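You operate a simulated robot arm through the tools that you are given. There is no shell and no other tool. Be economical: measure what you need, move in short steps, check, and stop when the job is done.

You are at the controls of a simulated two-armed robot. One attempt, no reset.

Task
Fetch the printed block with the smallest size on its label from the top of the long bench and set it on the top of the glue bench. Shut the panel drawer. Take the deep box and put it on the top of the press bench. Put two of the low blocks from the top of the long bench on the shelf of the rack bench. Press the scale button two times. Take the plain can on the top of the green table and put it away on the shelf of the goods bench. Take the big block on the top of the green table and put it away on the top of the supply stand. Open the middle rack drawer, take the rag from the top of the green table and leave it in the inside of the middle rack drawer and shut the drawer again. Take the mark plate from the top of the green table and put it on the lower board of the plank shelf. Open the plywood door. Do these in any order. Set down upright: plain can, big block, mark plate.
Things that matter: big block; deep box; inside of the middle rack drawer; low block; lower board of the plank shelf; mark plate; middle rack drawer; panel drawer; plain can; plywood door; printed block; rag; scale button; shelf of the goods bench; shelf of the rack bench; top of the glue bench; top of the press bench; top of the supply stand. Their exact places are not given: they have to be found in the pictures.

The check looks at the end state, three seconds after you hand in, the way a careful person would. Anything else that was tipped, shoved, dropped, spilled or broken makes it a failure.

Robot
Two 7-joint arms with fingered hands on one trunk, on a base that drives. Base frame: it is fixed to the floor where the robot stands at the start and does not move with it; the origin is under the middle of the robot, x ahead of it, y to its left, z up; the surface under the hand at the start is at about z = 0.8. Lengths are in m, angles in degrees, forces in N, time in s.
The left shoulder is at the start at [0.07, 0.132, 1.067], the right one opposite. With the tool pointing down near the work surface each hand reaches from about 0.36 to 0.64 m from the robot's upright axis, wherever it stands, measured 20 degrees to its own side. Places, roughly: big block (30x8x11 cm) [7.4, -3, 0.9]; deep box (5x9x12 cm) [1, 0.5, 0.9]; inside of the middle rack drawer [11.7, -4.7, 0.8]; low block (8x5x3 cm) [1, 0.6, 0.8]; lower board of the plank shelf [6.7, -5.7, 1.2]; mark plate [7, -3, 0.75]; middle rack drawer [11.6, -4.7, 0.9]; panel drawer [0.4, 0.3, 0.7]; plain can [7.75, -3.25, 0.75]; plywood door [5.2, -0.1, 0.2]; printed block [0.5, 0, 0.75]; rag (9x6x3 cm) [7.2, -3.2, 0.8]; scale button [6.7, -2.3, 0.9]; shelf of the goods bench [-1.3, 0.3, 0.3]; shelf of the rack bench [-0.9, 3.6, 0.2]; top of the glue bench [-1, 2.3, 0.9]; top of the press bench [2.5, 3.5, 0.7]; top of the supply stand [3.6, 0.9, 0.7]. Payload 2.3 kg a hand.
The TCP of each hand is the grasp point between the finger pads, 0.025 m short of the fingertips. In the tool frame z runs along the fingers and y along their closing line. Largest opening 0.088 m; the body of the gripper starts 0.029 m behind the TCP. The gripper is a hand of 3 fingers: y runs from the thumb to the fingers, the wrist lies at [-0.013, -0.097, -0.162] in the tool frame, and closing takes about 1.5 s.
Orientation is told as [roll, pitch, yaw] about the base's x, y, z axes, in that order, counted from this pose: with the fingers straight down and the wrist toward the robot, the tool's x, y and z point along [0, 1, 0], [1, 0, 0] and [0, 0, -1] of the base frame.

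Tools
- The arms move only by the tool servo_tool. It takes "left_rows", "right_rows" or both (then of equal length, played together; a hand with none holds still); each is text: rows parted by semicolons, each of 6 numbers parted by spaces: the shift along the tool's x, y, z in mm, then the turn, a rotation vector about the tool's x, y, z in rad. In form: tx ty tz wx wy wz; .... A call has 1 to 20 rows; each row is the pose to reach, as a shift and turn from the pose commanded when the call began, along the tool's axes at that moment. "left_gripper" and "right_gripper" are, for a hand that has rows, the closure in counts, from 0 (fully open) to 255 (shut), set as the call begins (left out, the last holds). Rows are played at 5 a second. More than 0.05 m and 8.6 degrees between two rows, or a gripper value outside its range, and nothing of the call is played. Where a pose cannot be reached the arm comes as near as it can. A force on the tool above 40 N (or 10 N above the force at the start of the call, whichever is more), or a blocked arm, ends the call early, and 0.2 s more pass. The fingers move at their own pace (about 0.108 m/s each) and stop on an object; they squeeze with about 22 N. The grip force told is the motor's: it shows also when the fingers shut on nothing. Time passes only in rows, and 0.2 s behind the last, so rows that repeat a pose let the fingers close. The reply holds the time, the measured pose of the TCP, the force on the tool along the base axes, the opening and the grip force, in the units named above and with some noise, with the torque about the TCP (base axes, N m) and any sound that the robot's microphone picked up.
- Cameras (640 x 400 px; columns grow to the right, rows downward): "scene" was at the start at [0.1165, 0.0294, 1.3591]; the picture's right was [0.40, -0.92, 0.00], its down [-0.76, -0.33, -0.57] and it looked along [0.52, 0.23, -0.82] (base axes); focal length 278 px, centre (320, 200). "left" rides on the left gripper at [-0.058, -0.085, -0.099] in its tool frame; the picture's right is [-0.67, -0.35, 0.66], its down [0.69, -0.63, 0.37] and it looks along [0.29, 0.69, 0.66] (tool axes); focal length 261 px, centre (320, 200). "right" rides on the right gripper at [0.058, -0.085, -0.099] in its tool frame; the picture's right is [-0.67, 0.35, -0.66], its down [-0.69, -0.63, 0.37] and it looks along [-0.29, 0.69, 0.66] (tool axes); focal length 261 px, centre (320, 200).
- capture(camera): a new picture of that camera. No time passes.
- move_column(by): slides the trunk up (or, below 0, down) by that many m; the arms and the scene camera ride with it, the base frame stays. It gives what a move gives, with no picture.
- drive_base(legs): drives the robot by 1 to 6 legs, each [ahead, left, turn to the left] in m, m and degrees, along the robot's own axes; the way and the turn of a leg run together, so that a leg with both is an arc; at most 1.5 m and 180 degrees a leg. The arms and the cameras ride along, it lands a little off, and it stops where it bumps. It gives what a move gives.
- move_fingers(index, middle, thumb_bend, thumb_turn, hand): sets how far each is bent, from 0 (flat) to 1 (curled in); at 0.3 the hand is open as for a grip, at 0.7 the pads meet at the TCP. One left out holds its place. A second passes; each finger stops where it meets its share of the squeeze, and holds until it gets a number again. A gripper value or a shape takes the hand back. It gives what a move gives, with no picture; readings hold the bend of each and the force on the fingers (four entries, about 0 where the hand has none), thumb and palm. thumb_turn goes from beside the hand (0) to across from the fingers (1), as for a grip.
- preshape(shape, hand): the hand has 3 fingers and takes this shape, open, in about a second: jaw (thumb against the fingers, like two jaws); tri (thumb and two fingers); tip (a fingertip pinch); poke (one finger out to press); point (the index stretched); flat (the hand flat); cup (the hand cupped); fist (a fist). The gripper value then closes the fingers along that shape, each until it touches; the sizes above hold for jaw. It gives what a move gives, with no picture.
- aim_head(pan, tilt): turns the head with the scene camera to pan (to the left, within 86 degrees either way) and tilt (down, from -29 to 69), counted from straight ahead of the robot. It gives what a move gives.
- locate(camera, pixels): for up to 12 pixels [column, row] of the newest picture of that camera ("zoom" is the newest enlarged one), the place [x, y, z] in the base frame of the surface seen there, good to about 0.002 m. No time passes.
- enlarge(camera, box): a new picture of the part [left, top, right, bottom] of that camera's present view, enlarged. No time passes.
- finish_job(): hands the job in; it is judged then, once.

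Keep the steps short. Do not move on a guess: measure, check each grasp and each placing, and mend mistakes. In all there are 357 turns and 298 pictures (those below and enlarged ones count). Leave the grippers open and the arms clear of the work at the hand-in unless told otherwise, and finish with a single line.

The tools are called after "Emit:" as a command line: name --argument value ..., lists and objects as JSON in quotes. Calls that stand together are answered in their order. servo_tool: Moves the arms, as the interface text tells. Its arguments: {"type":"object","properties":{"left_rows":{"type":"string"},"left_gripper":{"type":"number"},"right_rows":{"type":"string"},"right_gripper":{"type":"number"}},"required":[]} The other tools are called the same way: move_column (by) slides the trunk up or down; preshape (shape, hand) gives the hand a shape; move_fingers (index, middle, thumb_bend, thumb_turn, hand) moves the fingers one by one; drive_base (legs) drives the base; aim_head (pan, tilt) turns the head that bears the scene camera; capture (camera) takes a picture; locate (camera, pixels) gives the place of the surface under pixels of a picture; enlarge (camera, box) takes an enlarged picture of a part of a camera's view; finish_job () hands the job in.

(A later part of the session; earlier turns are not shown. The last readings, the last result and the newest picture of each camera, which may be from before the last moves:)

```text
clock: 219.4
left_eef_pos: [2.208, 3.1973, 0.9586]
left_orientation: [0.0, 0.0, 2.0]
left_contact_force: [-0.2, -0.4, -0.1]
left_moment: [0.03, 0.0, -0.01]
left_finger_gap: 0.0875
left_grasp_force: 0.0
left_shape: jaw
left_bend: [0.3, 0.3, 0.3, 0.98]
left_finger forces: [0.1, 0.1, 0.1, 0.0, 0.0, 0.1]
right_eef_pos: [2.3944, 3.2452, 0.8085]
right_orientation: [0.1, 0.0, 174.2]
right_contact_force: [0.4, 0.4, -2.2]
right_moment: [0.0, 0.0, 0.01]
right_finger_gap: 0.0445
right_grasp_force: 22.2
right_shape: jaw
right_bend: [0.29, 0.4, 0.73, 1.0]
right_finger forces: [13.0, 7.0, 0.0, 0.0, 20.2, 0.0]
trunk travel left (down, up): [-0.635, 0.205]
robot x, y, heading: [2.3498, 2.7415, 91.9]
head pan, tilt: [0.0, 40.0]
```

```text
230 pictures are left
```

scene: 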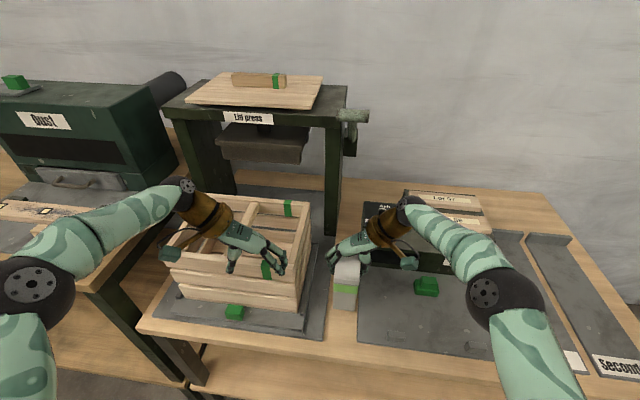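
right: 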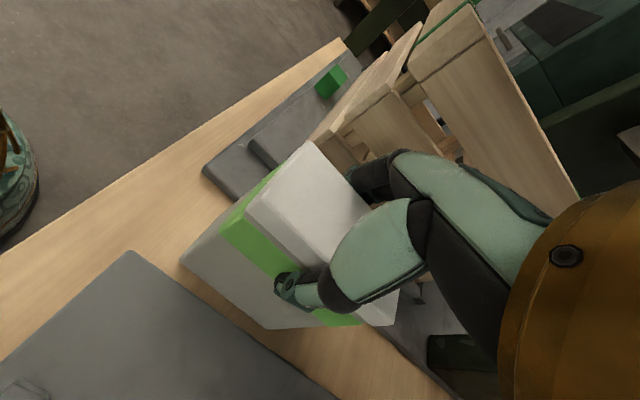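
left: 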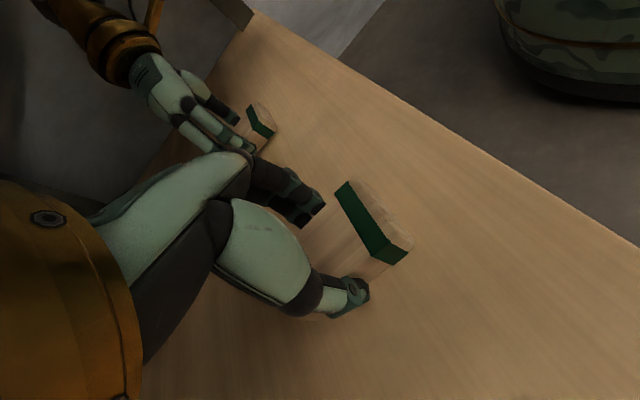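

Lower 4 mm, then open partly and lift.

Emit:
servo_tool --right_rows "0 0 2 0 0 0; 0 0 4 0 0 0; 0 0 4 0 0 0"

Emit:
servo_tool --right_rows "0 0 0 0 0 0; 0 0 0 0 0 0; 0 0 0 0 0 0; 0 0 0 0 0 0; 0 0 -20 0 0 0; 0 0 -60 0 0 0; 0 0 -100 0 0 0; 0 0 -140 0 0 0" --right_gripper 90

Emit:
capture --camera "right"

```text
clock: 220.2
left_eef_pos: [2.2069, 3.1955, 0.9596]
left_orientation: [-0.1, 0.0, 2.1]
left_contact_force: [0.8, -0.1, -0.3]
left_moment: [0.02, -0.02, 0.0]
left_finger_gap: 0.0875
left_grasp_force: 0.1
left_shape: jaw
left_bend: [0.3, 0.3, 0.3, 0.98]
left_finger forces: [0.0, 0.0, 0.0, 0.0, 0.0, 0.0]
right_eef_pos: [2.3938, 3.2439, 0.8037]
right_orientation: [-0.1, 0.1, 174.3]
right_contact_force: [-0.7, 0.4, -2.3]
right_moment: [0.0, 0.01, 0.03]
right_finger_gap: 0.0447
right_grasp_force: 22.1
right_shape: jaw
right_bend: [0.29, 0.4, 0.73, 1.0]
right_finger forces: [13.1, 7.1, 0.0, 0.0, 20.2, 0.1]
right hand out of reach, approached as far as the arm can: row 2
trunk travel left (down, up): [-0.635, 0.205]
robot x, y, heading: [2.3481, 2.7405, 92.1]
head pan, tilt: [0.0, 40.0]
```

```text
clock: 222.0
left_eef_pos: [2.2066, 3.1961, 0.961]
left_orientation: [0.0, -0.1, 2.0]
left_contact_force: [-0.1, 0.3, -0.6]
left_moment: [0.0, -0.01, 0.05]
left_finger_gap: 0.0878
left_grasp_force: 0.1
left_shape: jaw
left_bend: [0.3, 0.3, 0.3, 0.98]
left_finger forces: [0.0, 0.1, 0.1, 0.0, 0.0, 0.0]
right_eef_pos: [2.3917, 3.2459, 0.9456]
right_orientation: [-0.1, 0.0, 174.3]
right_contact_force: [-0.4, 0.1, -0.8]
right_moment: [0.0, 0.03, 0.0]
right_finger_gap: 0.0569
right_grasp_force: 0.0
right_shape: jaw
right_bend: [0.28, 0.39, 0.62, 1.0]
right_finger forces: [0.1, 0.1, 0.0, 0.1, 0.0, 0.0]
trunk travel left (down, up): [-0.635, 0.205]
robot x, y, heading: [2.3448, 2.7412, 92.2]
head pan, tilt: [0.0, 40.0]
```

```text
229 pictures are left
```

right: 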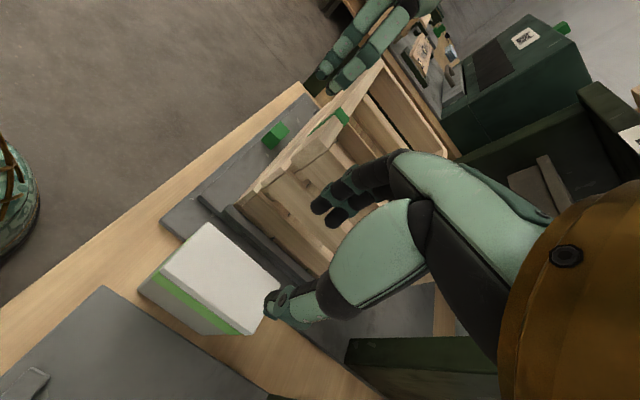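

The carton stands in place. Raise the trunk, back away and look toward the other area.

Emit:
move_column --by 0.2

Emit:
drive_base --legs '[[-0.65, 0, 0]]'

Emit:
capture --camera "scene"

Emit:
drive_base --legs '[[0, 0, -110]]'

Emit:
aim_head --pan 0 --tilt 15

Emit:
capture --camera "scene"

```text
clock: 224.2
left_eef_pos: [2.2082, 3.1953, 1.1606]
left_orientation: [0.0, 0.0, 2.0]
left_contact_force: [-0.6, 0.1, -0.7]
left_moment: [0.01, 0.01, 0.0]
left_finger_gap: 0.0877
left_grasp_force: 0.0
left_shape: jaw
left_bend: [0.3, 0.3, 0.3, 0.98]
left_finger forces: [0.1, 0.0, 0.0, 0.0, 0.0, 0.0]
right_eef_pos: [2.3905, 3.247, 1.1434]
right_orientation: [0.1, 0.0, 174.3]
right_contact_force: [0.1, 1.1, -0.4]
right_moment: [0.03, -0.02, -0.01]
right_finger_gap: 0.057
right_grasp_force: 0.0
right_shape: jaw
right_bend: [0.28, 0.39, 0.62, 1.0]
right_finger forces: [0.0, 0.0, 0.0, 0.0, 0.0, 0.0]
trunk travel left (down, up): [-0.835, 0.005]
robot x, y, heading: [2.3467, 2.7426, 92.1]
head pan, tilt: [0.0, 40.0]
```

```text
clock: 227.8
left_eef_pos: [2.2308, 2.55, 1.1589]
left_orientation: [-0.3, 0.0, 2.6]
left_contact_force: [-0.7, 0.3, 0.3]
left_moment: [0.0, -0.01, -0.03]
left_finger_gap: 0.0876
left_grasp_force: 0.1
left_shape: jaw
left_bend: [0.3, 0.3, 0.3, 0.98]
left_finger forces: [0.0, 0.0, 0.0, 0.0, 0.0, 0.0]
right_eef_pos: [2.4145, 2.6036, 1.142]
right_orientation: [0.1, 0.0, 174.7]
right_contact_force: [0.6, 0.8, -0.7]
right_moment: [0.0, -0.02, 0.01]
right_finger_gap: 0.0569
right_grasp_force: 0.1
right_shape: jaw
right_bend: [0.28, 0.39, 0.62, 1.0]
right_finger forces: [0.0, 0.0, 0.0, 0.0, 0.0, 0.0]
trunk travel left (down, up): [-0.835, 0.005]
robot x, y, heading: [2.3744, 2.0962, 92.7]
head pan, tilt: [0.0, 40.0]
```

```text
228 pictures are left
```

scene: 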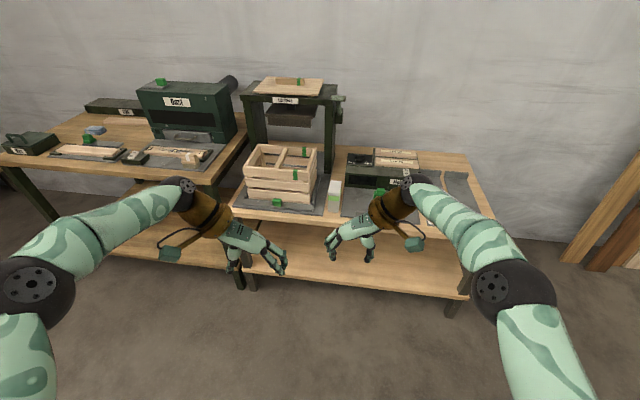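

```text
clock: 232.8
left_eef_pos: [2.8473, 2.0767, 1.1607]
left_orientation: [0.0, -0.1, -107.5]
left_contact_force: [-1.0, 0.1, -0.4]
left_moment: [0.0, -0.01, 0.01]
left_finger_gap: 0.0878
left_grasp_force: 0.0
left_shape: jaw
left_bend: [0.3, 0.3, 0.3, 0.98]
left_finger forces: [0.0, 0.0, 0.0, 0.0, 0.0, 0.0]
right_eef_pos: [2.8335, 1.8876, 1.1438]
right_orientation: [0.1, 0.0, 64.7]
right_contact_force: [0.3, 0.7, 0.0]
right_moment: [-0.04, 0.02, 0.0]
right_finger_gap: 0.0569
right_grasp_force: 0.1
right_shape: jaw
right_bend: [0.28, 0.39, 0.62, 1.0]
right_finger forces: [0.1, 0.1, 0.1, 0.1, 0.0, 0.0]
trunk travel left (down, up): [-0.835, 0.005]
robot x, y, heading: [2.374, 2.0968, -17.6]
head pan, tilt: [0.0, 40.0]
```

```text
clock: 233.7
left_eef_pos: [2.8471, 2.0781, 1.16]
left_orientation: [0.0, 0.0, -107.4]
left_contact_force: [-0.6, -0.5, -0.2]
left_moment: [0.0, 0.01, -0.01]
left_finger_gap: 0.0876
left_grasp_force: 0.1
left_shape: jaw
left_bend: [0.3, 0.3, 0.3, 0.98]
left_finger forces: [0.1, 0.0, 0.0, 0.0, 0.0, 0.0]
right_eef_pos: [2.8329, 1.8864, 1.1437]
right_orientation: [0.1, 0.1, 64.6]
right_contact_force: [-0.4, 1.1, 0.6]
right_moment: [0.0, 0.02, 0.0]
right_finger_gap: 0.0568
right_grasp_force: 0.1
right_shape: jaw
right_bend: [0.28, 0.39, 0.62, 1.0]
right_finger forces: [0.0, 0.0, 0.0, 0.0, 0.0, 0.1]
trunk travel left (down, up): [-0.835, 0.005]
robot x, y, heading: [2.3729, 2.0926, -17.5]
head pan, tilt: [0.0, 15.0]
```

```text
227 pictures are left
```

scene: 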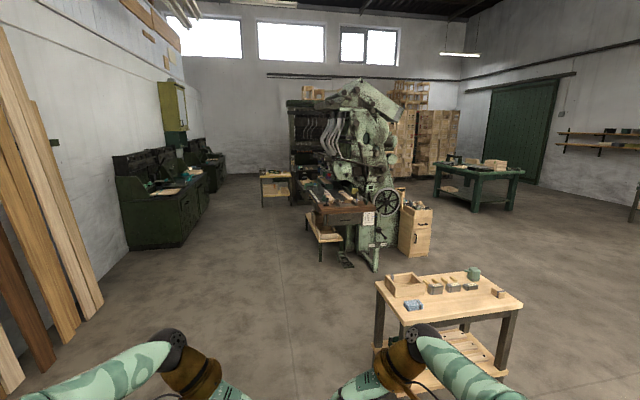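

I see the supply stand (450, 300), a plywood cabinet (415, 235) and the green table (477, 180). Measure.

Emit:
locate --camera "scene" --pixels '[[450, 310], [376, 283], [425, 305], [520, 303], [430, 340], [402, 245], [428, 240], [415, 225], [425, 280], [440, 175], [470, 205], [520, 175]]'

Emit:
enlarge --camera "scene" --box '[300, 150, 540, 300]'

```text
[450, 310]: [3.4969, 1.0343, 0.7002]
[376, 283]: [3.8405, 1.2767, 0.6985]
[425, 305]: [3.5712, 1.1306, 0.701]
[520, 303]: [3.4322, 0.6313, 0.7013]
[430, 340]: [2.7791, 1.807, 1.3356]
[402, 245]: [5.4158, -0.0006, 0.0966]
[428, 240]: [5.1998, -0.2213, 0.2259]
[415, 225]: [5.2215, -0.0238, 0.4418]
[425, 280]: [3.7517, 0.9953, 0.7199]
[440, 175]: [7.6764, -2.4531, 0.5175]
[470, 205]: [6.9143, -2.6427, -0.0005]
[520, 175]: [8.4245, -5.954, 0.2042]
```

```text
2.67 times, centred on (420, 225) of scene
```

zoom: 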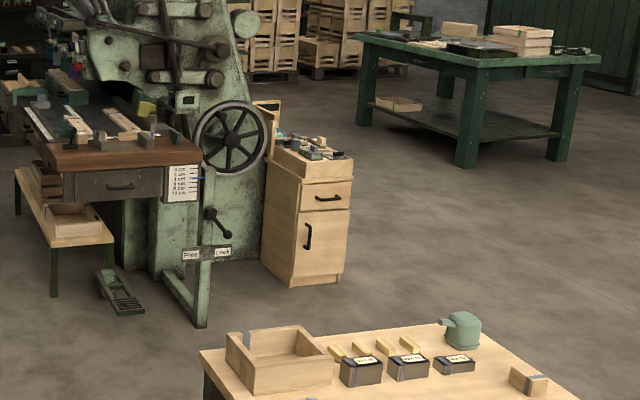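

The plywood cabinet has a drawer and a door with a vertical handle at its left edge, so hinges are at right. I'll drive round the stand to face it.

Emit:
drive_base --legs '[[0, 0, -72.5], [1.5, 0, 0], [0.9, 0, 0], [0, 0, 90], [1.4, 0, 0]]'

Emit:
aim_head --pan 0 --tilt 25

Emit:
capture --camera "scene"

```text
clock: 258.9
left_eef_pos: [4.1991, -0.1883, 1.1595]
left_orientation: [0.1, 0.1, -90.2]
left_contact_force: [0.6, -0.4, 0.7]
left_moment: [0.02, 0.03, -0.01]
left_finger_gap: 0.0878
left_grasp_force: 0.1
left_shape: jaw
left_bend: [0.3, 0.3, 0.3, 0.98]
left_finger forces: [0.1, 0.0, 0.0, 0.0, 0.1, 0.0]
right_eef_pos: [4.2414, -0.3731, 1.1437]
right_orientation: [0.0, 0.0, 82.1]
right_contact_force: [-0.7, -0.7, -0.2]
right_moment: [-0.02, -0.03, -0.01]
right_finger_gap: 0.0568
right_grasp_force: 0.1
right_shape: jaw
right_bend: [0.28, 0.39, 0.62, 1.0]
right_finger forces: [0.1, 0.0, 0.0, 0.0, 0.1, 0.1]
trunk travel left (down, up): [-0.835, 0.005]
robot x, y, heading: [3.7409, -0.3083, -0.3]
head pan, tilt: [0.0, 15.0]
```

```text
clock: 259.6
left_eef_pos: [4.1989, -0.188, 1.1607]
left_orientation: [0.0, 0.0, -90.2]
left_contact_force: [0.3, 0.2, 0.3]
left_moment: [0.02, -0.01, 0.02]
left_finger_gap: 0.0877
left_grasp_force: 0.0
left_shape: jaw
left_bend: [0.3, 0.3, 0.3, 0.98]
left_finger forces: [0.0, 0.0, 0.0, 0.0, 0.1, 0.0]
right_eef_pos: [4.2426, -0.3744, 1.1427]
right_orientation: [0.0, 0.0, 81.9]
right_contact_force: [-0.7, 0.4, -0.2]
right_moment: [-0.02, -0.04, 0.0]
right_finger_gap: 0.0569
right_grasp_force: 0.1
right_shape: jaw
right_bend: [0.28, 0.39, 0.62, 1.0]
right_finger forces: [0.1, 0.1, 0.1, 0.1, 0.1, 0.0]
trunk travel left (down, up): [-0.835, 0.005]
robot x, y, heading: [3.7384, -0.3056, -0.1]
head pan, tilt: [0.0, 25.0]
```

```text
225 pictures are left
```

scene: 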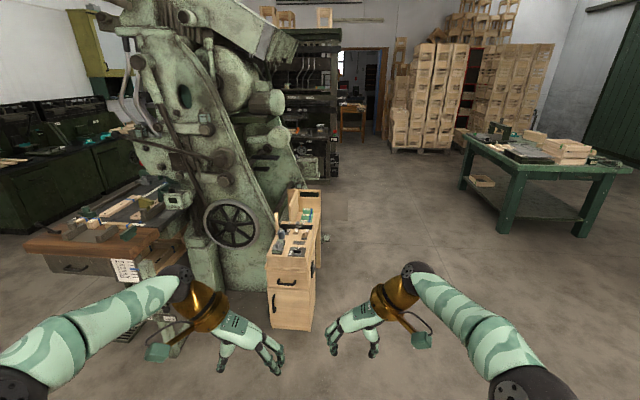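

Emit:
enlarge --camera "scene" --box '[230, 180, 370, 340]'

Emit:
locate --camera "scene" --pixels '[[275, 303], [275, 290], [276, 312], [268, 262], [308, 268], [310, 328], [272, 325], [290, 310], [287, 282], [316, 300], [315, 240], [185, 315]]'

```text
2.50 times, centred on (300, 260) of scene
```

zoom: 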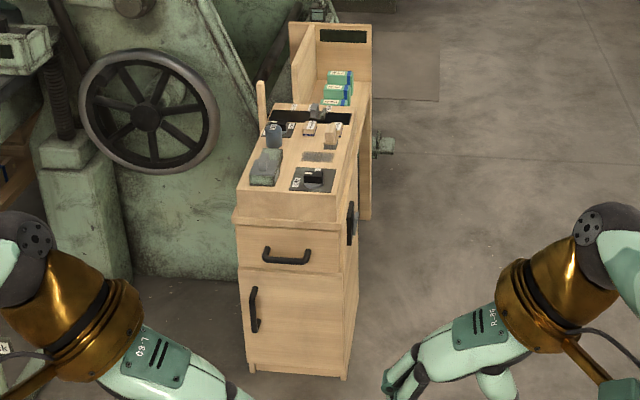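

```text
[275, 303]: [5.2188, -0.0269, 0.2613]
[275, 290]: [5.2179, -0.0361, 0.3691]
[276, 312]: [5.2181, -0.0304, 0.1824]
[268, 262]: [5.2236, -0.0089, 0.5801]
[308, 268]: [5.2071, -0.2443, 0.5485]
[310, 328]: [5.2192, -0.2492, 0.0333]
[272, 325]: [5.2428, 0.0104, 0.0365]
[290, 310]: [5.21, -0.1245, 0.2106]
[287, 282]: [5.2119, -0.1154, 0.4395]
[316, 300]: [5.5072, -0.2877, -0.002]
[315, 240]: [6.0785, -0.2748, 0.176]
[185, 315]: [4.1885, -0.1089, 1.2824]
```

The door spans y 0.01 to -0.25 at x about 5.21, handle vertical at (5.2, -0.03, 0.18–0.37), hinge at y about -0.25. I'll turn the right hand to point forward with a horizontal closing line.

Emit:
servo_tool --right_rows "0 0 0 0 -0.14 0; 0 0 0 0 -0.28 0; 0 0 0 0 -0.42 0; 0 0 0 0 -0.56 0; 0 0 0 0 -0.7 0; 0 0 0 0 -0.84 0; 0 0 0 0 -0.98 0; 0 0 0 0 -1.12 0; 0 0 0 0 -1.26 0; 0 0 0 0 -1.4 0; 0 0 0 0 -1.5 0; 0 0 0 0 -1.57 0; 0 0 0 0 -1.57 0" --left_rows "-15 0 0 0 0 0; -30 0 0 0 0 0; -45 0 0 0 0 0; -60 0 0 0 0 0; -75 0 0 0 0 0; -80 0 0 0 0 0; -80 0 0 0 0 0; -80 0 0 0 0 0; -80 0 0 0 0 0; -80 0 0 0 0 0; -80 0 0 0 0 0; -80 0 0 0 0 0; -80 0 0 0 0 0" --right_gripper 0

Emit:
capture --camera "scene"

```text
clock: 262.4
left_eef_pos: [4.1198, -0.187, 1.1609]
left_orientation: [0.0, 0.0, -90.2]
left_contact_force: [1.1, -0.3, 0.6]
left_moment: [-0.02, 0.02, 0.01]
left_finger_gap: 0.0878
left_grasp_force: 0.0
left_shape: jaw
left_bend: [0.3, 0.3, 0.3, 0.98]
left_finger forces: [0.0, 0.1, 0.0, 0.0, 0.0, 0.1]
right_eef_pos: [4.2427, -0.3734, 1.1437]
right_orientation: [-90.0, 0.0, 82.0]
right_contact_force: [0.0, 0.4, 0.5]
right_moment: [0.0, 0.0, -0.01]
right_finger_gap: 0.0876
right_grasp_force: 0.1
right_shape: jaw
right_bend: [0.3, 0.3, 0.3, 0.98]
right_finger forces: [0.0, 0.0, 0.0, 0.0, 0.1, 0.0]
trunk travel left (down, up): [-0.835, 0.005]
robot x, y, heading: [3.7409, -0.3034, -0.1]
head pan, tilt: [0.0, 25.0]
```

```text
223 pictures are left
```

scene: 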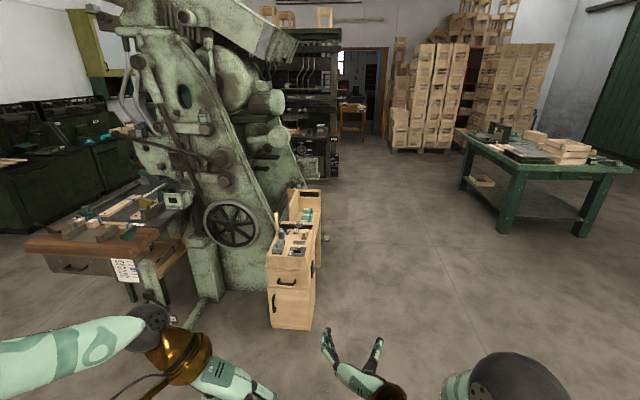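

Emit:
locate --camera "scene" --pixels '[[205, 320], [185, 240], [160, 300], [225, 290], [250, 280], [235, 225], [35, 250], [150, 275], [200, 295]]'

Emit:
enlarge --camera "scene" --box '[250, 240, 330, 340]'

Emit:
locate --camera "zoom" --pixels '[[190, 210], [190, 260], [192, 235], [180, 235], [200, 235], [165, 170], [165, 320], [360, 340], [360, 200]]'

```text
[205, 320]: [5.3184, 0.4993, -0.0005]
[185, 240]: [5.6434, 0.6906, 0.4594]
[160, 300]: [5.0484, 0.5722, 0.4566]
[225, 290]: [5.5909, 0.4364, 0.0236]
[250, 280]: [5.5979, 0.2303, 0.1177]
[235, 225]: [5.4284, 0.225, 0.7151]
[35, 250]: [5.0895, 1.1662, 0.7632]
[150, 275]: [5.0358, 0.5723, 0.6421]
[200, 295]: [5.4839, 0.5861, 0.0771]
```

```text
4.00 times, centred on (290, 290) of scene
```

zoom: 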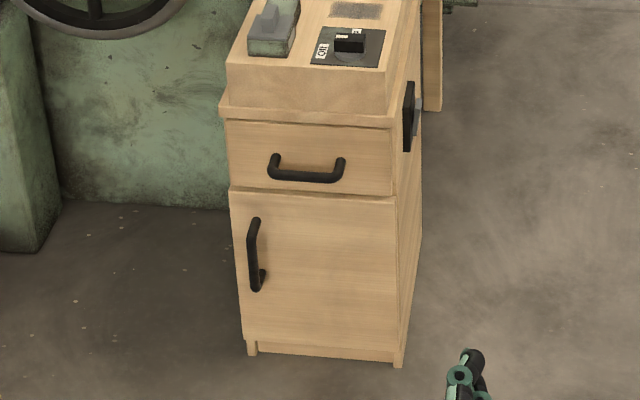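

```text
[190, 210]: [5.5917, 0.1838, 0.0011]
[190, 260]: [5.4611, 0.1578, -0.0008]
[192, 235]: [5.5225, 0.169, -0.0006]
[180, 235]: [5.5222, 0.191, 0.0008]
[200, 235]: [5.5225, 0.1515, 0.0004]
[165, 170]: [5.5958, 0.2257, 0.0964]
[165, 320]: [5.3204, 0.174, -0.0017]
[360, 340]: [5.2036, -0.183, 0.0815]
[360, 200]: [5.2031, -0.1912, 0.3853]
```

Emit:
locate --camera "zoom" --pixels '[[251, 245], [250, 260], [253, 230], [250, 275], [264, 278], [263, 222], [240, 245], [275, 250], [393, 250], [250, 335], [234, 200]]'

```text
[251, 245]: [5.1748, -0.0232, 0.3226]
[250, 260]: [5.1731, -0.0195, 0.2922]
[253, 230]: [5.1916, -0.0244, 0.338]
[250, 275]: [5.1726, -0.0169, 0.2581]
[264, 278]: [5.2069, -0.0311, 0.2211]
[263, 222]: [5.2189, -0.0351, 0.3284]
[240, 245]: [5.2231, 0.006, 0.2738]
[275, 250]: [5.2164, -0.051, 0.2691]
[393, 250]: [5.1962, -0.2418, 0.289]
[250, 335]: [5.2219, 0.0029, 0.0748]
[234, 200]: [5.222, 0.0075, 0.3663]
```

The handle bar is at (5.175, -0.021), z 0.24–0.34. Drive to stand in front and lower the trunk.

Emit:
drive_base --legs '[[0, 0.34, 0], [0.8, 0, 0]]'

Emit:
move_column --by -0.4

Emit:
move_column --by -0.4

Emit:
capture --camera "scene"

Emit:
capture --camera "right"

```text
clock: 268.6
left_eef_pos: [4.9353, 0.1407, 1.1597]
left_orientation: [0.0, 0.0, -90.8]
left_contact_force: [1.0, 0.6, 0.8]
left_moment: [0.0, 0.02, 0.04]
left_finger_gap: 0.0876
left_grasp_force: 0.1
left_shape: jaw
left_bend: [0.3, 0.3, 0.3, 0.98]
left_finger forces: [0.1, 0.0, 0.0, 0.1, 0.0, 0.1]
right_eef_pos: [5.0558, -0.0469, 1.145]
right_orientation: [-90.0, 0.0, 81.1]
right_contact_force: [-0.5, 0.2, 0.2]
right_moment: [0.01, 0.04, -0.01]
right_finger_gap: 0.0878
right_grasp_force: 0.0
right_shape: jaw
right_bend: [0.3, 0.3, 0.3, 0.98]
right_finger forces: [0.0, 0.1, 0.0, 0.1, 0.0, 0.0]
trunk travel left (down, up): [-0.835, 0.005]
robot x, y, heading: [4.5521, 0.023, -0.8]
head pan, tilt: [0.0, 25.0]
```

```text
clock: 272.4
left_eef_pos: [4.937, 0.1412, 0.7601]
left_orientation: [0.0, 0.1, -90.9]
left_contact_force: [0.4, -0.1, 0.1]
left_moment: [-0.04, 0.04, 0.01]
left_finger_gap: 0.0875
left_grasp_force: 0.0
left_shape: jaw
left_bend: [0.3, 0.3, 0.3, 0.98]
left_finger forces: [0.0, 0.0, 0.1, 0.0, 0.1, 0.0]
right_eef_pos: [5.055, -0.0458, 0.7438]
right_orientation: [-89.9, 0.1, 81.2]
right_contact_force: [-0.1, 0.5, -0.2]
right_moment: [0.02, 0.01, 0.01]
right_finger_gap: 0.0876
right_grasp_force: 0.0
right_shape: jaw
right_bend: [0.3, 0.3, 0.3, 0.98]
right_finger forces: [0.0, 0.0, 0.1, 0.1, 0.0, 0.0]
trunk travel left (down, up): [-0.435, 0.405]
robot x, y, heading: [4.5574, 0.0233, -0.8]
head pan, tilt: [0.0, 25.0]
```

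```text
clock: 276.3
left_eef_pos: [4.9351, 0.1416, 0.3607]
left_orientation: [0.0, 0.0, -90.9]
left_contact_force: [0.0, 0.4, -0.7]
left_moment: [-0.01, 0.03, -0.01]
left_finger_gap: 0.0875
left_grasp_force: 0.1
left_shape: jaw
left_bend: [0.3, 0.3, 0.3, 0.98]
left_finger forces: [0.0, 0.1, 0.0, 0.0, 0.0, 0.1]
right_eef_pos: [5.0567, -0.0462, 0.3436]
right_orientation: [-89.9, 0.0, 81.1]
right_contact_force: [0.0, 0.4, 0.5]
right_moment: [0.02, 0.03, -0.01]
right_finger_gap: 0.0879
right_grasp_force: 0.0
right_shape: jaw
right_bend: [0.3, 0.3, 0.3, 0.98]
right_finger forces: [0.0, 0.0, 0.1, 0.0, 0.0, 0.0]
trunk travel left (down, up): [-0.035, 0.805]
robot x, y, heading: [4.554, 0.0238, -0.8]
head pan, tilt: [0.0, 25.0]
```

```text
221 pictures are left
```

scene: 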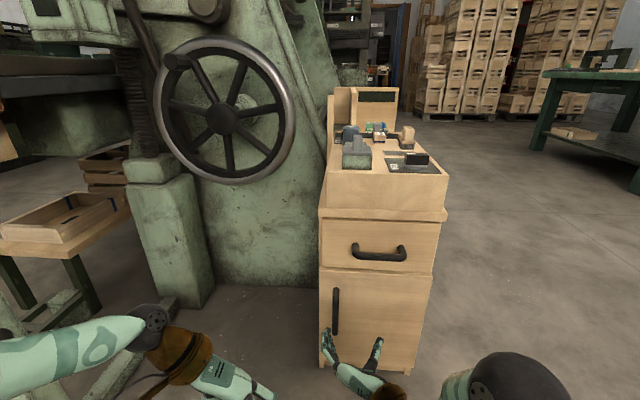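

```text
220 pictures are left
```

right: 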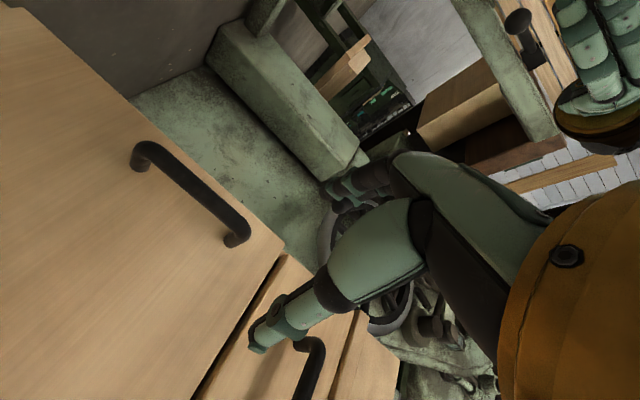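

Move to the handle's height with standoff first, then advance.

Emit:
servo_tool --right_rows "20 15 0 -0.03 0 0; 40 30 5 -0.06 0 0; 54 42 20 -0.085 0 0; 54 42 40 -0.085 0 0; 54 42 40 -0.085 0 0"

Emit:
capture --camera "scene"

Emit:
capture --camera "right"

```text
clock: 277.5
left_eef_pos: [4.936, 0.141, 0.3595]
left_orientation: [0.0, -0.2, -90.9]
left_contact_force: [-0.1, 0.7, 0.0]
left_moment: [-0.01, -0.02, 0.01]
left_finger_gap: 0.0873
left_grasp_force: 0.1
left_shape: jaw
left_bend: [0.3, 0.3, 0.3, 0.98]
left_finger forces: [0.1, 0.0, 0.0, 0.0, 0.0, 0.0]
right_eef_pos: [5.1024, -0.0099, 0.2894]
right_orientation: [-89.9, 0.0, 86.1]
right_contact_force: [-0.2, 1.0, 0.6]
right_moment: [0.02, 0.01, 0.0]
right_finger_gap: 0.0878
right_grasp_force: 0.1
right_shape: jaw
right_bend: [0.3, 0.3, 0.3, 0.98]
right_finger forces: [0.0, 0.1, 0.1, 0.1, 0.1, 0.0]
trunk travel left (down, up): [-0.035, 0.805]
robot x, y, heading: [4.5534, 0.0228, -0.9]
head pan, tilt: [0.0, 25.0]
```

```text
219 pictures are left
```

scene: 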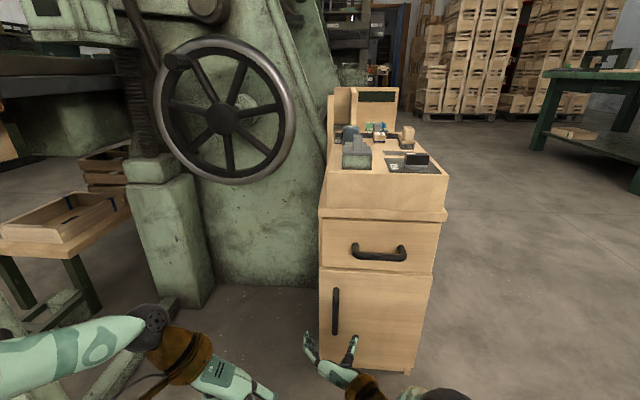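

```text
218 pictures are left
```

right: 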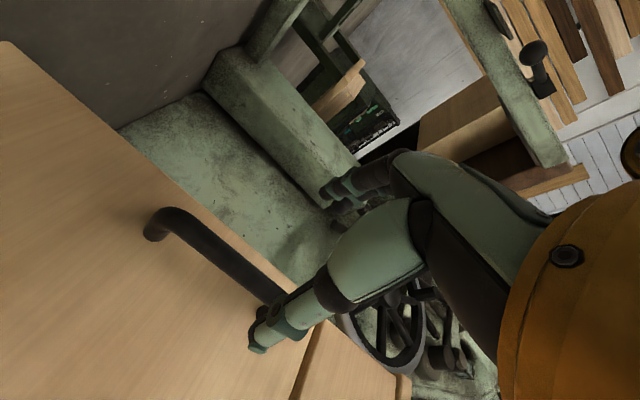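

Emit:
locate --camera "scene" --pixels '[[334, 310], [335, 300], [336, 320]]'

Emit:
servo_tool --right_rows "0 -7 25 0 0 0; 0 -7 50 0 0 0; 0 -7 74 0 0 0; 0 -7 74 0 0 0"

Emit:
capture --camera "right"

```text
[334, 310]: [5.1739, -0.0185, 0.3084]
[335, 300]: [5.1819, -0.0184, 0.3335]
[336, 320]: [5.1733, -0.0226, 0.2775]
```

```text
clock: 278.5
left_eef_pos: [4.9355, 0.1416, 0.3605]
left_orientation: [0.0, 0.0, -91.0]
left_contact_force: [-0.5, -0.1, 0.0]
left_moment: [0.02, -0.01, 0.0]
left_finger_gap: 0.0878
left_grasp_force: 0.0
left_shape: jaw
left_bend: [0.3, 0.3, 0.3, 0.98]
left_finger forces: [0.1, 0.0, 0.0, 0.1, 0.0, 0.0]
right_eef_pos: [5.1761, -0.0221, 0.2885]
right_orientation: [-89.8, 0.0, 86.1]
right_contact_force: [-0.2, 0.8, -0.9]
right_moment: [0.01, 0.01, 0.05]
right_finger_gap: 0.0875
right_grasp_force: 0.0
right_shape: jaw
right_bend: [0.3, 0.3, 0.3, 0.98]
right_finger forces: [0.0, 0.0, 0.0, 0.0, 0.0, 0.1]
trunk travel left (down, up): [-0.035, 0.805]
robot x, y, heading: [4.5581, 0.0289, -1.3]
head pan, tilt: [0.0, 25.0]
```

```text
217 pictures are left
```

right: 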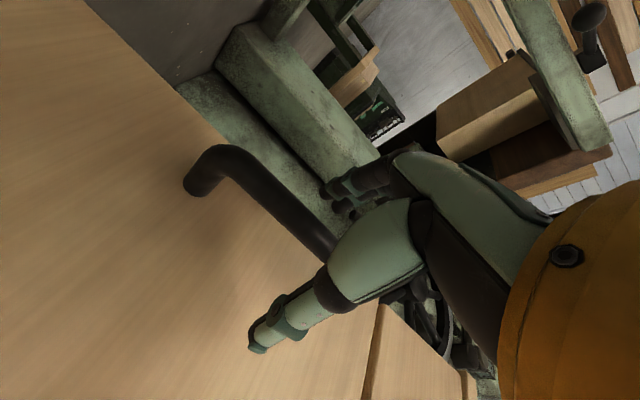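

Handle is between the fingers. Close on it.

Emit:
servo_tool --right_rows "0 0 0 0 0 0; 0 0 0 0 0 0; 0 0 0 0 0 0; 0 0 0 0 0 0; 0 0 0 0 0 0; 0 0 0 0 0 0; 0 0 0 0 0 0; 0 0 0 0 0 0" --right_gripper 255

Emit:
capture --camera "right"

```text
clock: 280.3
left_eef_pos: [4.9356, 0.1397, 0.3605]
left_orientation: [0.0, 0.1, -90.8]
left_contact_force: [-0.9, 0.0, 0.3]
left_moment: [0.0, 0.03, 0.01]
left_finger_gap: 0.0876
left_grasp_force: 0.0
left_shape: jaw
left_bend: [0.3, 0.3, 0.3, 0.98]
left_finger forces: [0.1, 0.0, 0.0, 0.0, 0.1, 0.1]
right_eef_pos: [5.1755, -0.024, 0.289]
right_orientation: [-89.9, 0.0, 86.1]
right_contact_force: [2.8, -5.6, 1.0]
right_moment: [0.05, -0.02, -0.04]
right_finger_gap: 0.0027
right_grasp_force: 22.2
right_shape: jaw
right_bend: [0.72, 0.7, 0.73, 1.0]
right_finger forces: [4.8, 3.3, 0.0, 0.0, 21.1, 0.1]
trunk travel left (down, up): [-0.035, 0.805]
robot x, y, heading: [4.5561, 0.0254, -0.8]
head pan, tilt: [0.0, 25.0]
```

```text
216 pictures are left
```

right: 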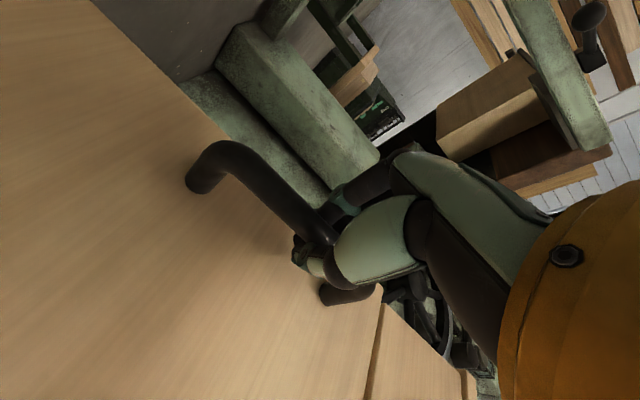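

Gripped around the bar. Pull along the door's arc (hinge at about (5.197, -0.245)), first 14°.

Emit:
servo_tool --right_rows "0 -2 -13 -0.06 0 0; 0 -6 -26 -0.12 0 0; 0 -10 -39 -0.18 0 0; 0 -15 -51 -0.24 0 0; 0 -15 -51 -0.24 0 0"

Emit:
capture --camera "scene"

```text
clock: 281.5
left_eef_pos: [4.9364, 0.1412, 0.3599]
left_orientation: [0.1, 0.0, -90.9]
left_contact_force: [-0.4, 0.6, 0.1]
left_moment: [0.04, 0.02, 0.0]
left_finger_gap: 0.0877
left_grasp_force: 0.1
left_shape: jaw
left_bend: [0.3, 0.3, 0.3, 0.98]
left_finger forces: [0.0, 0.0, 0.0, 0.0, 0.0, 0.0]
right_eef_pos: [5.1228, -0.0362, 0.2891]
right_orientation: [-89.9, -0.1, 99.9]
right_contact_force: [2.5, -8.4, -1.4]
right_moment: [0.04, -0.01, -0.04]
right_finger_gap: 0.0031
right_grasp_force: 22.1
right_shape: jaw
right_bend: [0.72, 0.7, 0.73, 1.0]
right_finger forces: [3.8, 0.0, 0.0, 0.1, 20.8, 0.0]
trunk travel left (down, up): [-0.035, 0.805]
robot x, y, heading: [4.5578, 0.0259, -0.9]
head pan, tilt: [0.0, 25.0]
```

```text
215 pictures are left
```

scene: 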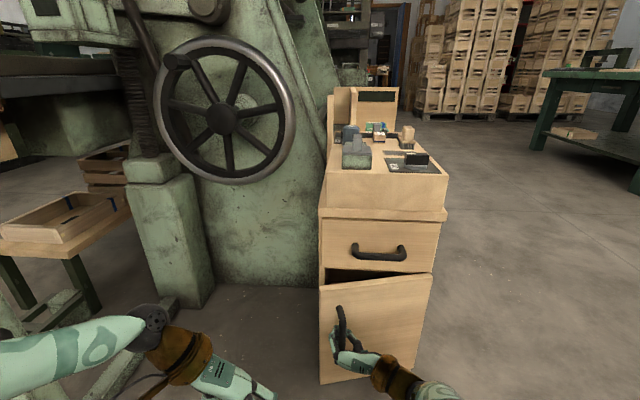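

The door swings. Continue 34° more along the same arc.

Emit:
servo_tool --right_rows "0 -2 -13 -0.06 0 0; 0 -6 -26 -0.12 0 0; 0 -10 -39 -0.18 0 0; 0 -15 -51 -0.24 0 0; 0 -21 -63 -0.3 0 0; 0 -27 -75 -0.36 0 0; 0 -34 -86 -0.42 0 0; 0 -42 -97 -0.48 0 0; 0 -50 -107 -0.54 0 0; 0 -59 -117 -0.6 0 0"

Emit:
capture --camera "scene"

```text
clock: 283.7
left_eef_pos: [4.9363, 0.1395, 0.3591]
left_orientation: [-0.2, 0.0, -90.9]
left_contact_force: [0.4, 0.2, -0.2]
left_moment: [-0.04, 0.01, 0.01]
left_finger_gap: 0.0874
left_grasp_force: 0.1
left_shape: jaw
left_bend: [0.3, 0.3, 0.3, 0.98]
left_finger forces: [0.1, 0.1, 0.1, 0.0, 0.0, 0.1]
right_eef_pos: [5.0186, -0.1144, 0.2897]
right_orientation: [-89.9, -0.1, 134.4]
right_contact_force: [3.1, -1.4, -3.1]
right_moment: [0.0, 0.03, -0.02]
right_finger_gap: 0.0031
right_grasp_force: 22.0
right_shape: jaw
right_bend: [0.72, 0.71, 0.75, 1.0]
right_finger forces: [4.6, 0.0, 0.0, 0.0, 19.1, 0.1]
trunk travel left (down, up): [-0.035, 0.805]
robot x, y, heading: [4.5583, 0.0235, -0.8]
head pan, tilt: [0.0, 25.0]
```

```text
214 pictures are left
```

scene: 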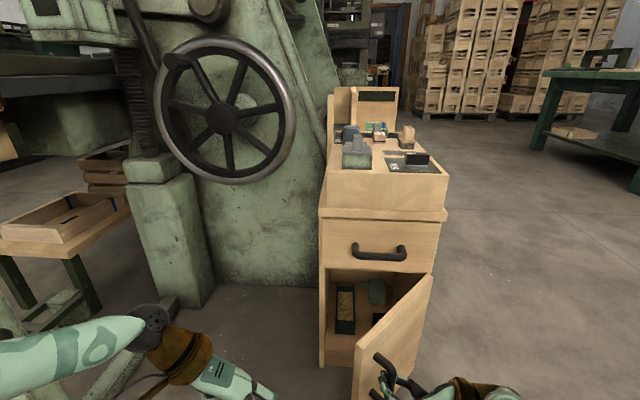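

48° open and still holding. Continue another 34°.

Emit:
servo_tool --right_rows "0 -2 -13 -0.06 0 0; 0 -6 -26 -0.12 0 0; 0 -10 -39 -0.18 0 0; 0 -15 -51 -0.24 0 0; 0 -21 -63 -0.3 0 0; 0 -27 -75 -0.36 0 0; 0 -34 -86 -0.42 0 0; 0 -42 -97 -0.48 0 0; 0 -50 -107 -0.54 0 0; 0 -59 -117 -0.6 0 0"

Emit:
capture --camera "scene"

```text
clock: 284.9
left_eef_pos: [4.9392, 0.1401, 0.3577]
left_orientation: [-0.3, -0.1, -90.8]
left_contact_force: [0.6, -0.7, -0.1]
left_moment: [0.01, -0.01, 0.02]
left_finger_gap: 0.0875
left_grasp_force: 0.0
left_shape: jaw
left_bend: [0.3, 0.3, 0.3, 0.98]
left_finger forces: [0.0, 0.0, 0.0, 0.1, 0.0, 0.0]
right_eef_pos: [4.9752, -0.163, 0.2929]
right_orientation: [-90.2, 0.5, 149.4]
right_contact_force: [34.9, -13.1, -5.7]
right_moment: [0.0, 0.0, -0.07]
right_finger_gap: 0.0087
right_grasp_force: 22.1
right_shape: jaw
right_bend: [0.73, 0.71, 0.66, 0.98]
right_finger forces: [1.9, 0.0, 0.0, 0.0, 39.4, 0.1]
right hand out of reach, approached as far as the arm can: row 4, 5, 6
trunk travel left (down, up): [-0.035, 0.805]
robot x, y, heading: [4.5588, 0.0282, -1.0]
head pan, tilt: [0.0, 25.0]
stopped in row 6 (right hand): the force on the tool passed its limit at 46 N (the readings are from after the stop); the commanded pose is now the measured one
```

```text
213 pictures are left
```

scene: 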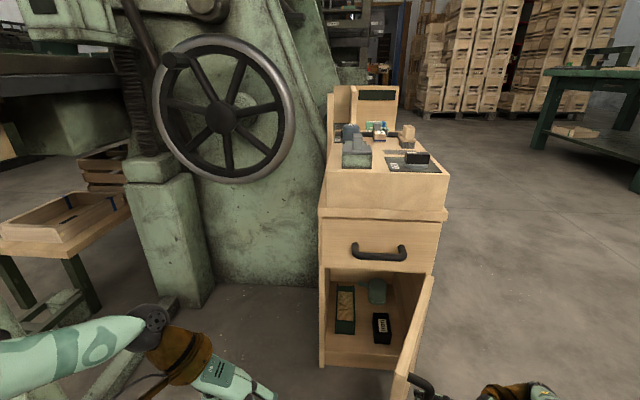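

About 63° open; force limit reached. Release and withdraw the right hand, then nudge the door further from inside with the left hand.

Emit:
servo_tool --right_rows "0 0 0 0 0 0; 0 0 0 0 0 0; 0 0 0 0 0 0; 0 0 0 0 0 0; 0 0 0 0 0 0; 0 0 0 0 0 0; 0 0 -25 0 0 0; 0 0 -50 0 0 0; 0 0 -80 0 0 0; 0 0 -110 0 0 0" --right_gripper 0

Emit:
aim_head --pan -15 --tilt 40

Emit:
capture --camera "scene"

```text
clock: 287.1
left_eef_pos: [4.9365, 0.1413, 0.3605]
left_orientation: [0.0, 0.0, -90.9]
left_contact_force: [0.0, 0.2, -0.2]
left_moment: [-0.01, 0.03, 0.03]
left_finger_gap: 0.0875
left_grasp_force: 0.1
left_shape: jaw
left_bend: [0.3, 0.3, 0.3, 0.98]
left_finger forces: [0.0, 0.0, 0.0, 0.0, 0.0, 0.0]
right_eef_pos: [4.9367, -0.2239, 0.2961]
right_orientation: [-90.0, 0.3, 149.7]
right_contact_force: [0.7, 0.1, 0.4]
right_moment: [0.0, 0.0, -0.01]
right_finger_gap: 0.0876
right_grasp_force: 0.0
right_shape: jaw
right_bend: [0.3, 0.3, 0.3, 0.98]
right_finger forces: [0.1, 0.0, 0.1, 0.0, 0.0, 0.0]
right hand out of reach, approached as far as the arm can: row 9, 10
trunk travel left (down, up): [-0.035, 0.805]
robot x, y, heading: [4.5553, 0.0209, -1.2]
head pan, tilt: [0.0, 25.0]
```

```text
clock: 287.9
left_eef_pos: [4.9373, 0.1409, 0.3603]
left_orientation: [0.0, 0.0, -90.8]
left_contact_force: [0.5, 0.1, 0.0]
left_moment: [-0.01, 0.03, 0.01]
left_finger_gap: 0.0875
left_grasp_force: 0.0
left_shape: jaw
left_bend: [0.3, 0.3, 0.3, 0.98]
left_finger forces: [0.0, 0.0, 0.0, 0.0, 0.1, 0.0]
right_eef_pos: [4.9341, -0.2239, 0.2958]
right_orientation: [-90.0, 0.5, 149.7]
right_contact_force: [-0.2, -0.5, 0.3]
right_moment: [0.02, -0.02, 0.03]
right_finger_gap: 0.0876
right_grasp_force: 0.0
right_shape: jaw
right_bend: [0.3, 0.3, 0.3, 0.98]
right_finger forces: [0.0, 0.0, 0.1, 0.0, 0.0, 0.0]
trunk travel left (down, up): [-0.035, 0.805]
robot x, y, heading: [4.5571, 0.0252, -1.0]
head pan, tilt: [-15.0, 40.0]
```

```text
212 pictures are left
```

scene: 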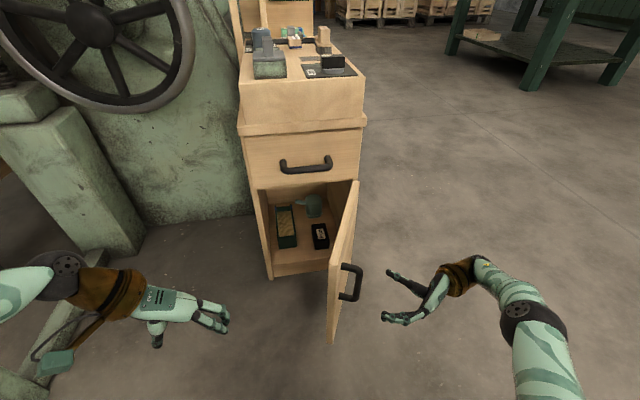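

Turn the right hand back to forward-pointing while shifting away from the door.

Emit:
servo_tool --right_rows "0 -2 -15 0.13 0 0; 0 -5 -30 0.26 0 0; 0 -8 -45 0.39 0 0; 0 -11 -60 0.52 0 0; 0 -15 -75 0.65 0 0; 0 -19 -93 0.78 0 0; 0 -19 -93 0.91 0 0; 0 -19 -93 1.04 0 0; 0 -19 -93 1.1 0 0"

Emit:
capture --camera "scene"

Emit:
locate --camera "scene" --pixels '[[332, 335], [348, 205], [340, 270], [350, 285], [265, 270], [357, 185]]'

```text
clock: 289.9
left_eef_pos: [4.9369, 0.1409, 0.3593]
left_orientation: [-0.1, 0.1, -90.9]
left_contact_force: [0.4, -0.3, -0.7]
left_moment: [0.01, 0.02, 0.01]
left_finger_gap: 0.0879
left_grasp_force: 0.0
left_shape: jaw
left_bend: [0.3, 0.3, 0.3, 0.98]
left_finger forces: [0.0, 0.0, 0.1, 0.0, 0.0, 0.1]
right_eef_pos: [4.9041, -0.3165, 0.2944]
right_orientation: [-90.4, 0.1, 86.7]
right_contact_force: [-0.4, -0.5, 1.2]
right_moment: [0.0, 0.04, 0.01]
right_finger_gap: 0.0878
right_grasp_force: 0.1
right_shape: jaw
right_bend: [0.3, 0.3, 0.3, 0.98]
right_finger forces: [0.0, 0.1, 0.1, 0.0, 0.1, 0.0]
trunk travel left (down, up): [-0.035, 0.805]
robot x, y, heading: [4.5567, 0.0277, -0.7]
head pan, tilt: [-15.0, 40.0]
```

```text
211 pictures are left
```

scene: 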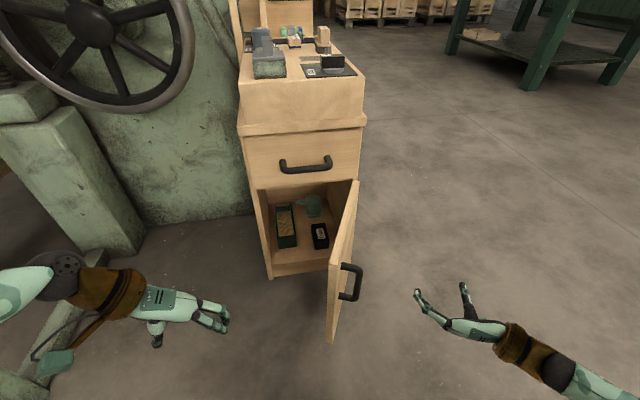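

```text
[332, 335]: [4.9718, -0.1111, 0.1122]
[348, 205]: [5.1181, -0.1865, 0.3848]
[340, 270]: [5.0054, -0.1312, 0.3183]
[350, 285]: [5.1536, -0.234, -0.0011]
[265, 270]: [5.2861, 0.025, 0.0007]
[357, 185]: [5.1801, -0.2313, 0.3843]
```

Door is at 60°. I'll bring the left hand into the gap and push it further open.

Emit:
servo_tool --left_rows "25 0 20 0 0 0; 50 0 40 0 0 0; 75 0 60 0 0 0; 100 0 60 0 0 0; 105 40 60 0 0 0; 105 80 60 0 0 0; 105 120 60 0 0 0; 105 160 60 0 0 0"

Emit:
capture --camera "scene"

```text
clock: 291.7
left_eef_pos: [5.0372, -0.0217, 0.3014]
left_orientation: [-0.1, -0.1, -90.9]
left_contact_force: [0.7, -0.2, -0.5]
left_moment: [0.0, -0.01, 0.04]
left_finger_gap: 0.0876
left_grasp_force: 0.1
left_shape: jaw
left_bend: [0.3, 0.3, 0.3, 0.98]
left_finger forces: [0.0, 0.0, 0.1, 0.0, 0.0, 0.0]
right_eef_pos: [4.904, -0.3145, 0.2952]
right_orientation: [-90.3, 0.2, 86.8]
right_contact_force: [-0.1, 0.3, -0.3]
right_moment: [0.0, 0.03, -0.01]
right_finger_gap: 0.0875
right_grasp_force: 0.1
right_shape: jaw
right_bend: [0.3, 0.3, 0.3, 0.98]
right_finger forces: [0.0, 0.1, 0.0, 0.0, 0.0, 0.0]
trunk travel left (down, up): [-0.035, 0.805]
robot x, y, heading: [4.5581, 0.0267, -0.6]
head pan, tilt: [-15.0, 40.0]
```

```text
210 pictures are left
```

scene: 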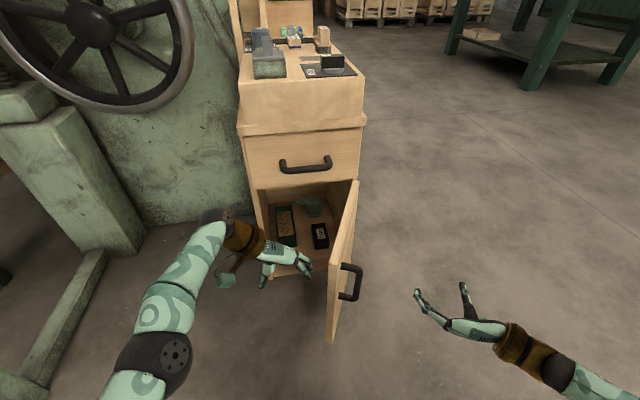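

Withdraw the right hand slightly more and push with the left.

Emit:
servo_tool --right_rows "0 -15 -20 0 0 0; 0 -30 -40 0 0 0; 0 -45 -50 0 0 0; 0 -45 -50 0 0 0; 0 -45 -50 0 0 0; 0 -45 -50 0 0 0; 0 -45 -50 0 0 0; 0 -45 -50 0 0 0" --left_rows "0 0 0 0 0 0; 0 0 0 0 0 0; 0 30 0 0 0 0; 0 60 0 0 0 0; 0 90 0 0 0 0; 0 120 0 0 0 0; 0 150 0 0 0 0; 0 165 0 0 0 0"

Emit:
capture --camera "scene"

```text
clock: 293.5
left_eef_pos: [4.9801, -0.1284, 0.3021]
left_orientation: [0.1, -0.1, -90.8]
left_contact_force: [0.8, -0.3, -0.2]
left_moment: [0.01, 0.03, -0.02]
left_finger_gap: 0.0878
left_grasp_force: 0.2
left_shape: jaw
left_bend: [0.3, 0.3, 0.3, 0.98]
left_finger forces: [0.0, 0.0, 0.0, 0.0, 0.1, 0.0]
left hand out of reach, approached as far as the arm can: row 3, 4, 5, 6, 7, 8
right_eef_pos: [4.8513, -0.3572, 0.2957]
right_orientation: [-90.3, 0.0, 86.7]
right_contact_force: [-0.1, 0.2, 0.2]
right_moment: [-0.01, 0.0, 0.0]
right_finger_gap: 0.0879
right_grasp_force: 0.0
right_shape: jaw
right_bend: [0.3, 0.3, 0.3, 0.98]
right_finger forces: [0.1, 0.1, 0.0, 0.0, 0.1, 0.1]
trunk travel left (down, up): [-0.035, 0.805]
robot x, y, heading: [4.5583, 0.0248, -0.9]
head pan, tilt: [-15.0, 40.0]
```

```text
209 pictures are left
```

scene: 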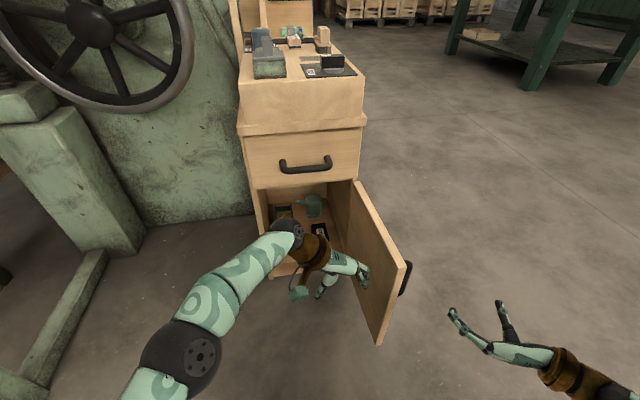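

About 83°. A small sidestep with the hand still against the door gives more margin.

Emit:
drive_base --legs '[[0, -0.1, 0]]'

Emit:
capture --camera "scene"

Emit:
locate --camera "scene" --pixels '[[385, 300], [360, 215], [420, 270], [370, 330]]'

```text
clock: 294.6
left_eef_pos: [4.9819, -0.2073, 0.3]
left_orientation: [-0.1, 0.6, -90.3]
left_contact_force: [-6.3, 14.1, -3.2]
left_moment: [-0.04, -0.09, -0.3]
left_finger_gap: 0.0868
left_grasp_force: 0.0
left_shape: jaw
left_bend: [0.3, 0.38, 0.3, 0.98]
left_finger forces: [0.0, 14.3, 0.1, 0.1, 0.0, 0.0]
right_eef_pos: [4.8526, -0.4413, 0.295]
right_orientation: [-90.3, 0.3, 87.3]
right_contact_force: [-0.6, -0.3, -0.4]
right_moment: [0.03, 0.01, 0.03]
right_finger_gap: 0.0877
right_grasp_force: 0.0
right_shape: jaw
right_bend: [0.3, 0.3, 0.3, 0.98]
right_finger forces: [0.0, 0.0, 0.0, 0.1, 0.1, 0.0]
trunk travel left (down, up): [-0.035, 0.805]
robot x, y, heading: [4.5558, -0.066, -0.4]
head pan, tilt: [-15.0, 40.0]
stopped in leg 1: the force on the tool passed its limit at 49 N (the readings are from after the stop); the commanded pose is now the measured one
```

```text
208 pictures are left
```

scene: 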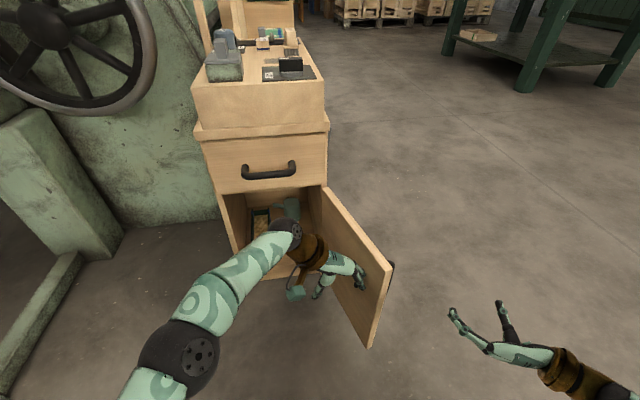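

```text
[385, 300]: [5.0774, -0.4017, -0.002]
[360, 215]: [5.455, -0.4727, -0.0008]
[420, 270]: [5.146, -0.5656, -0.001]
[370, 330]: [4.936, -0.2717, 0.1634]
```

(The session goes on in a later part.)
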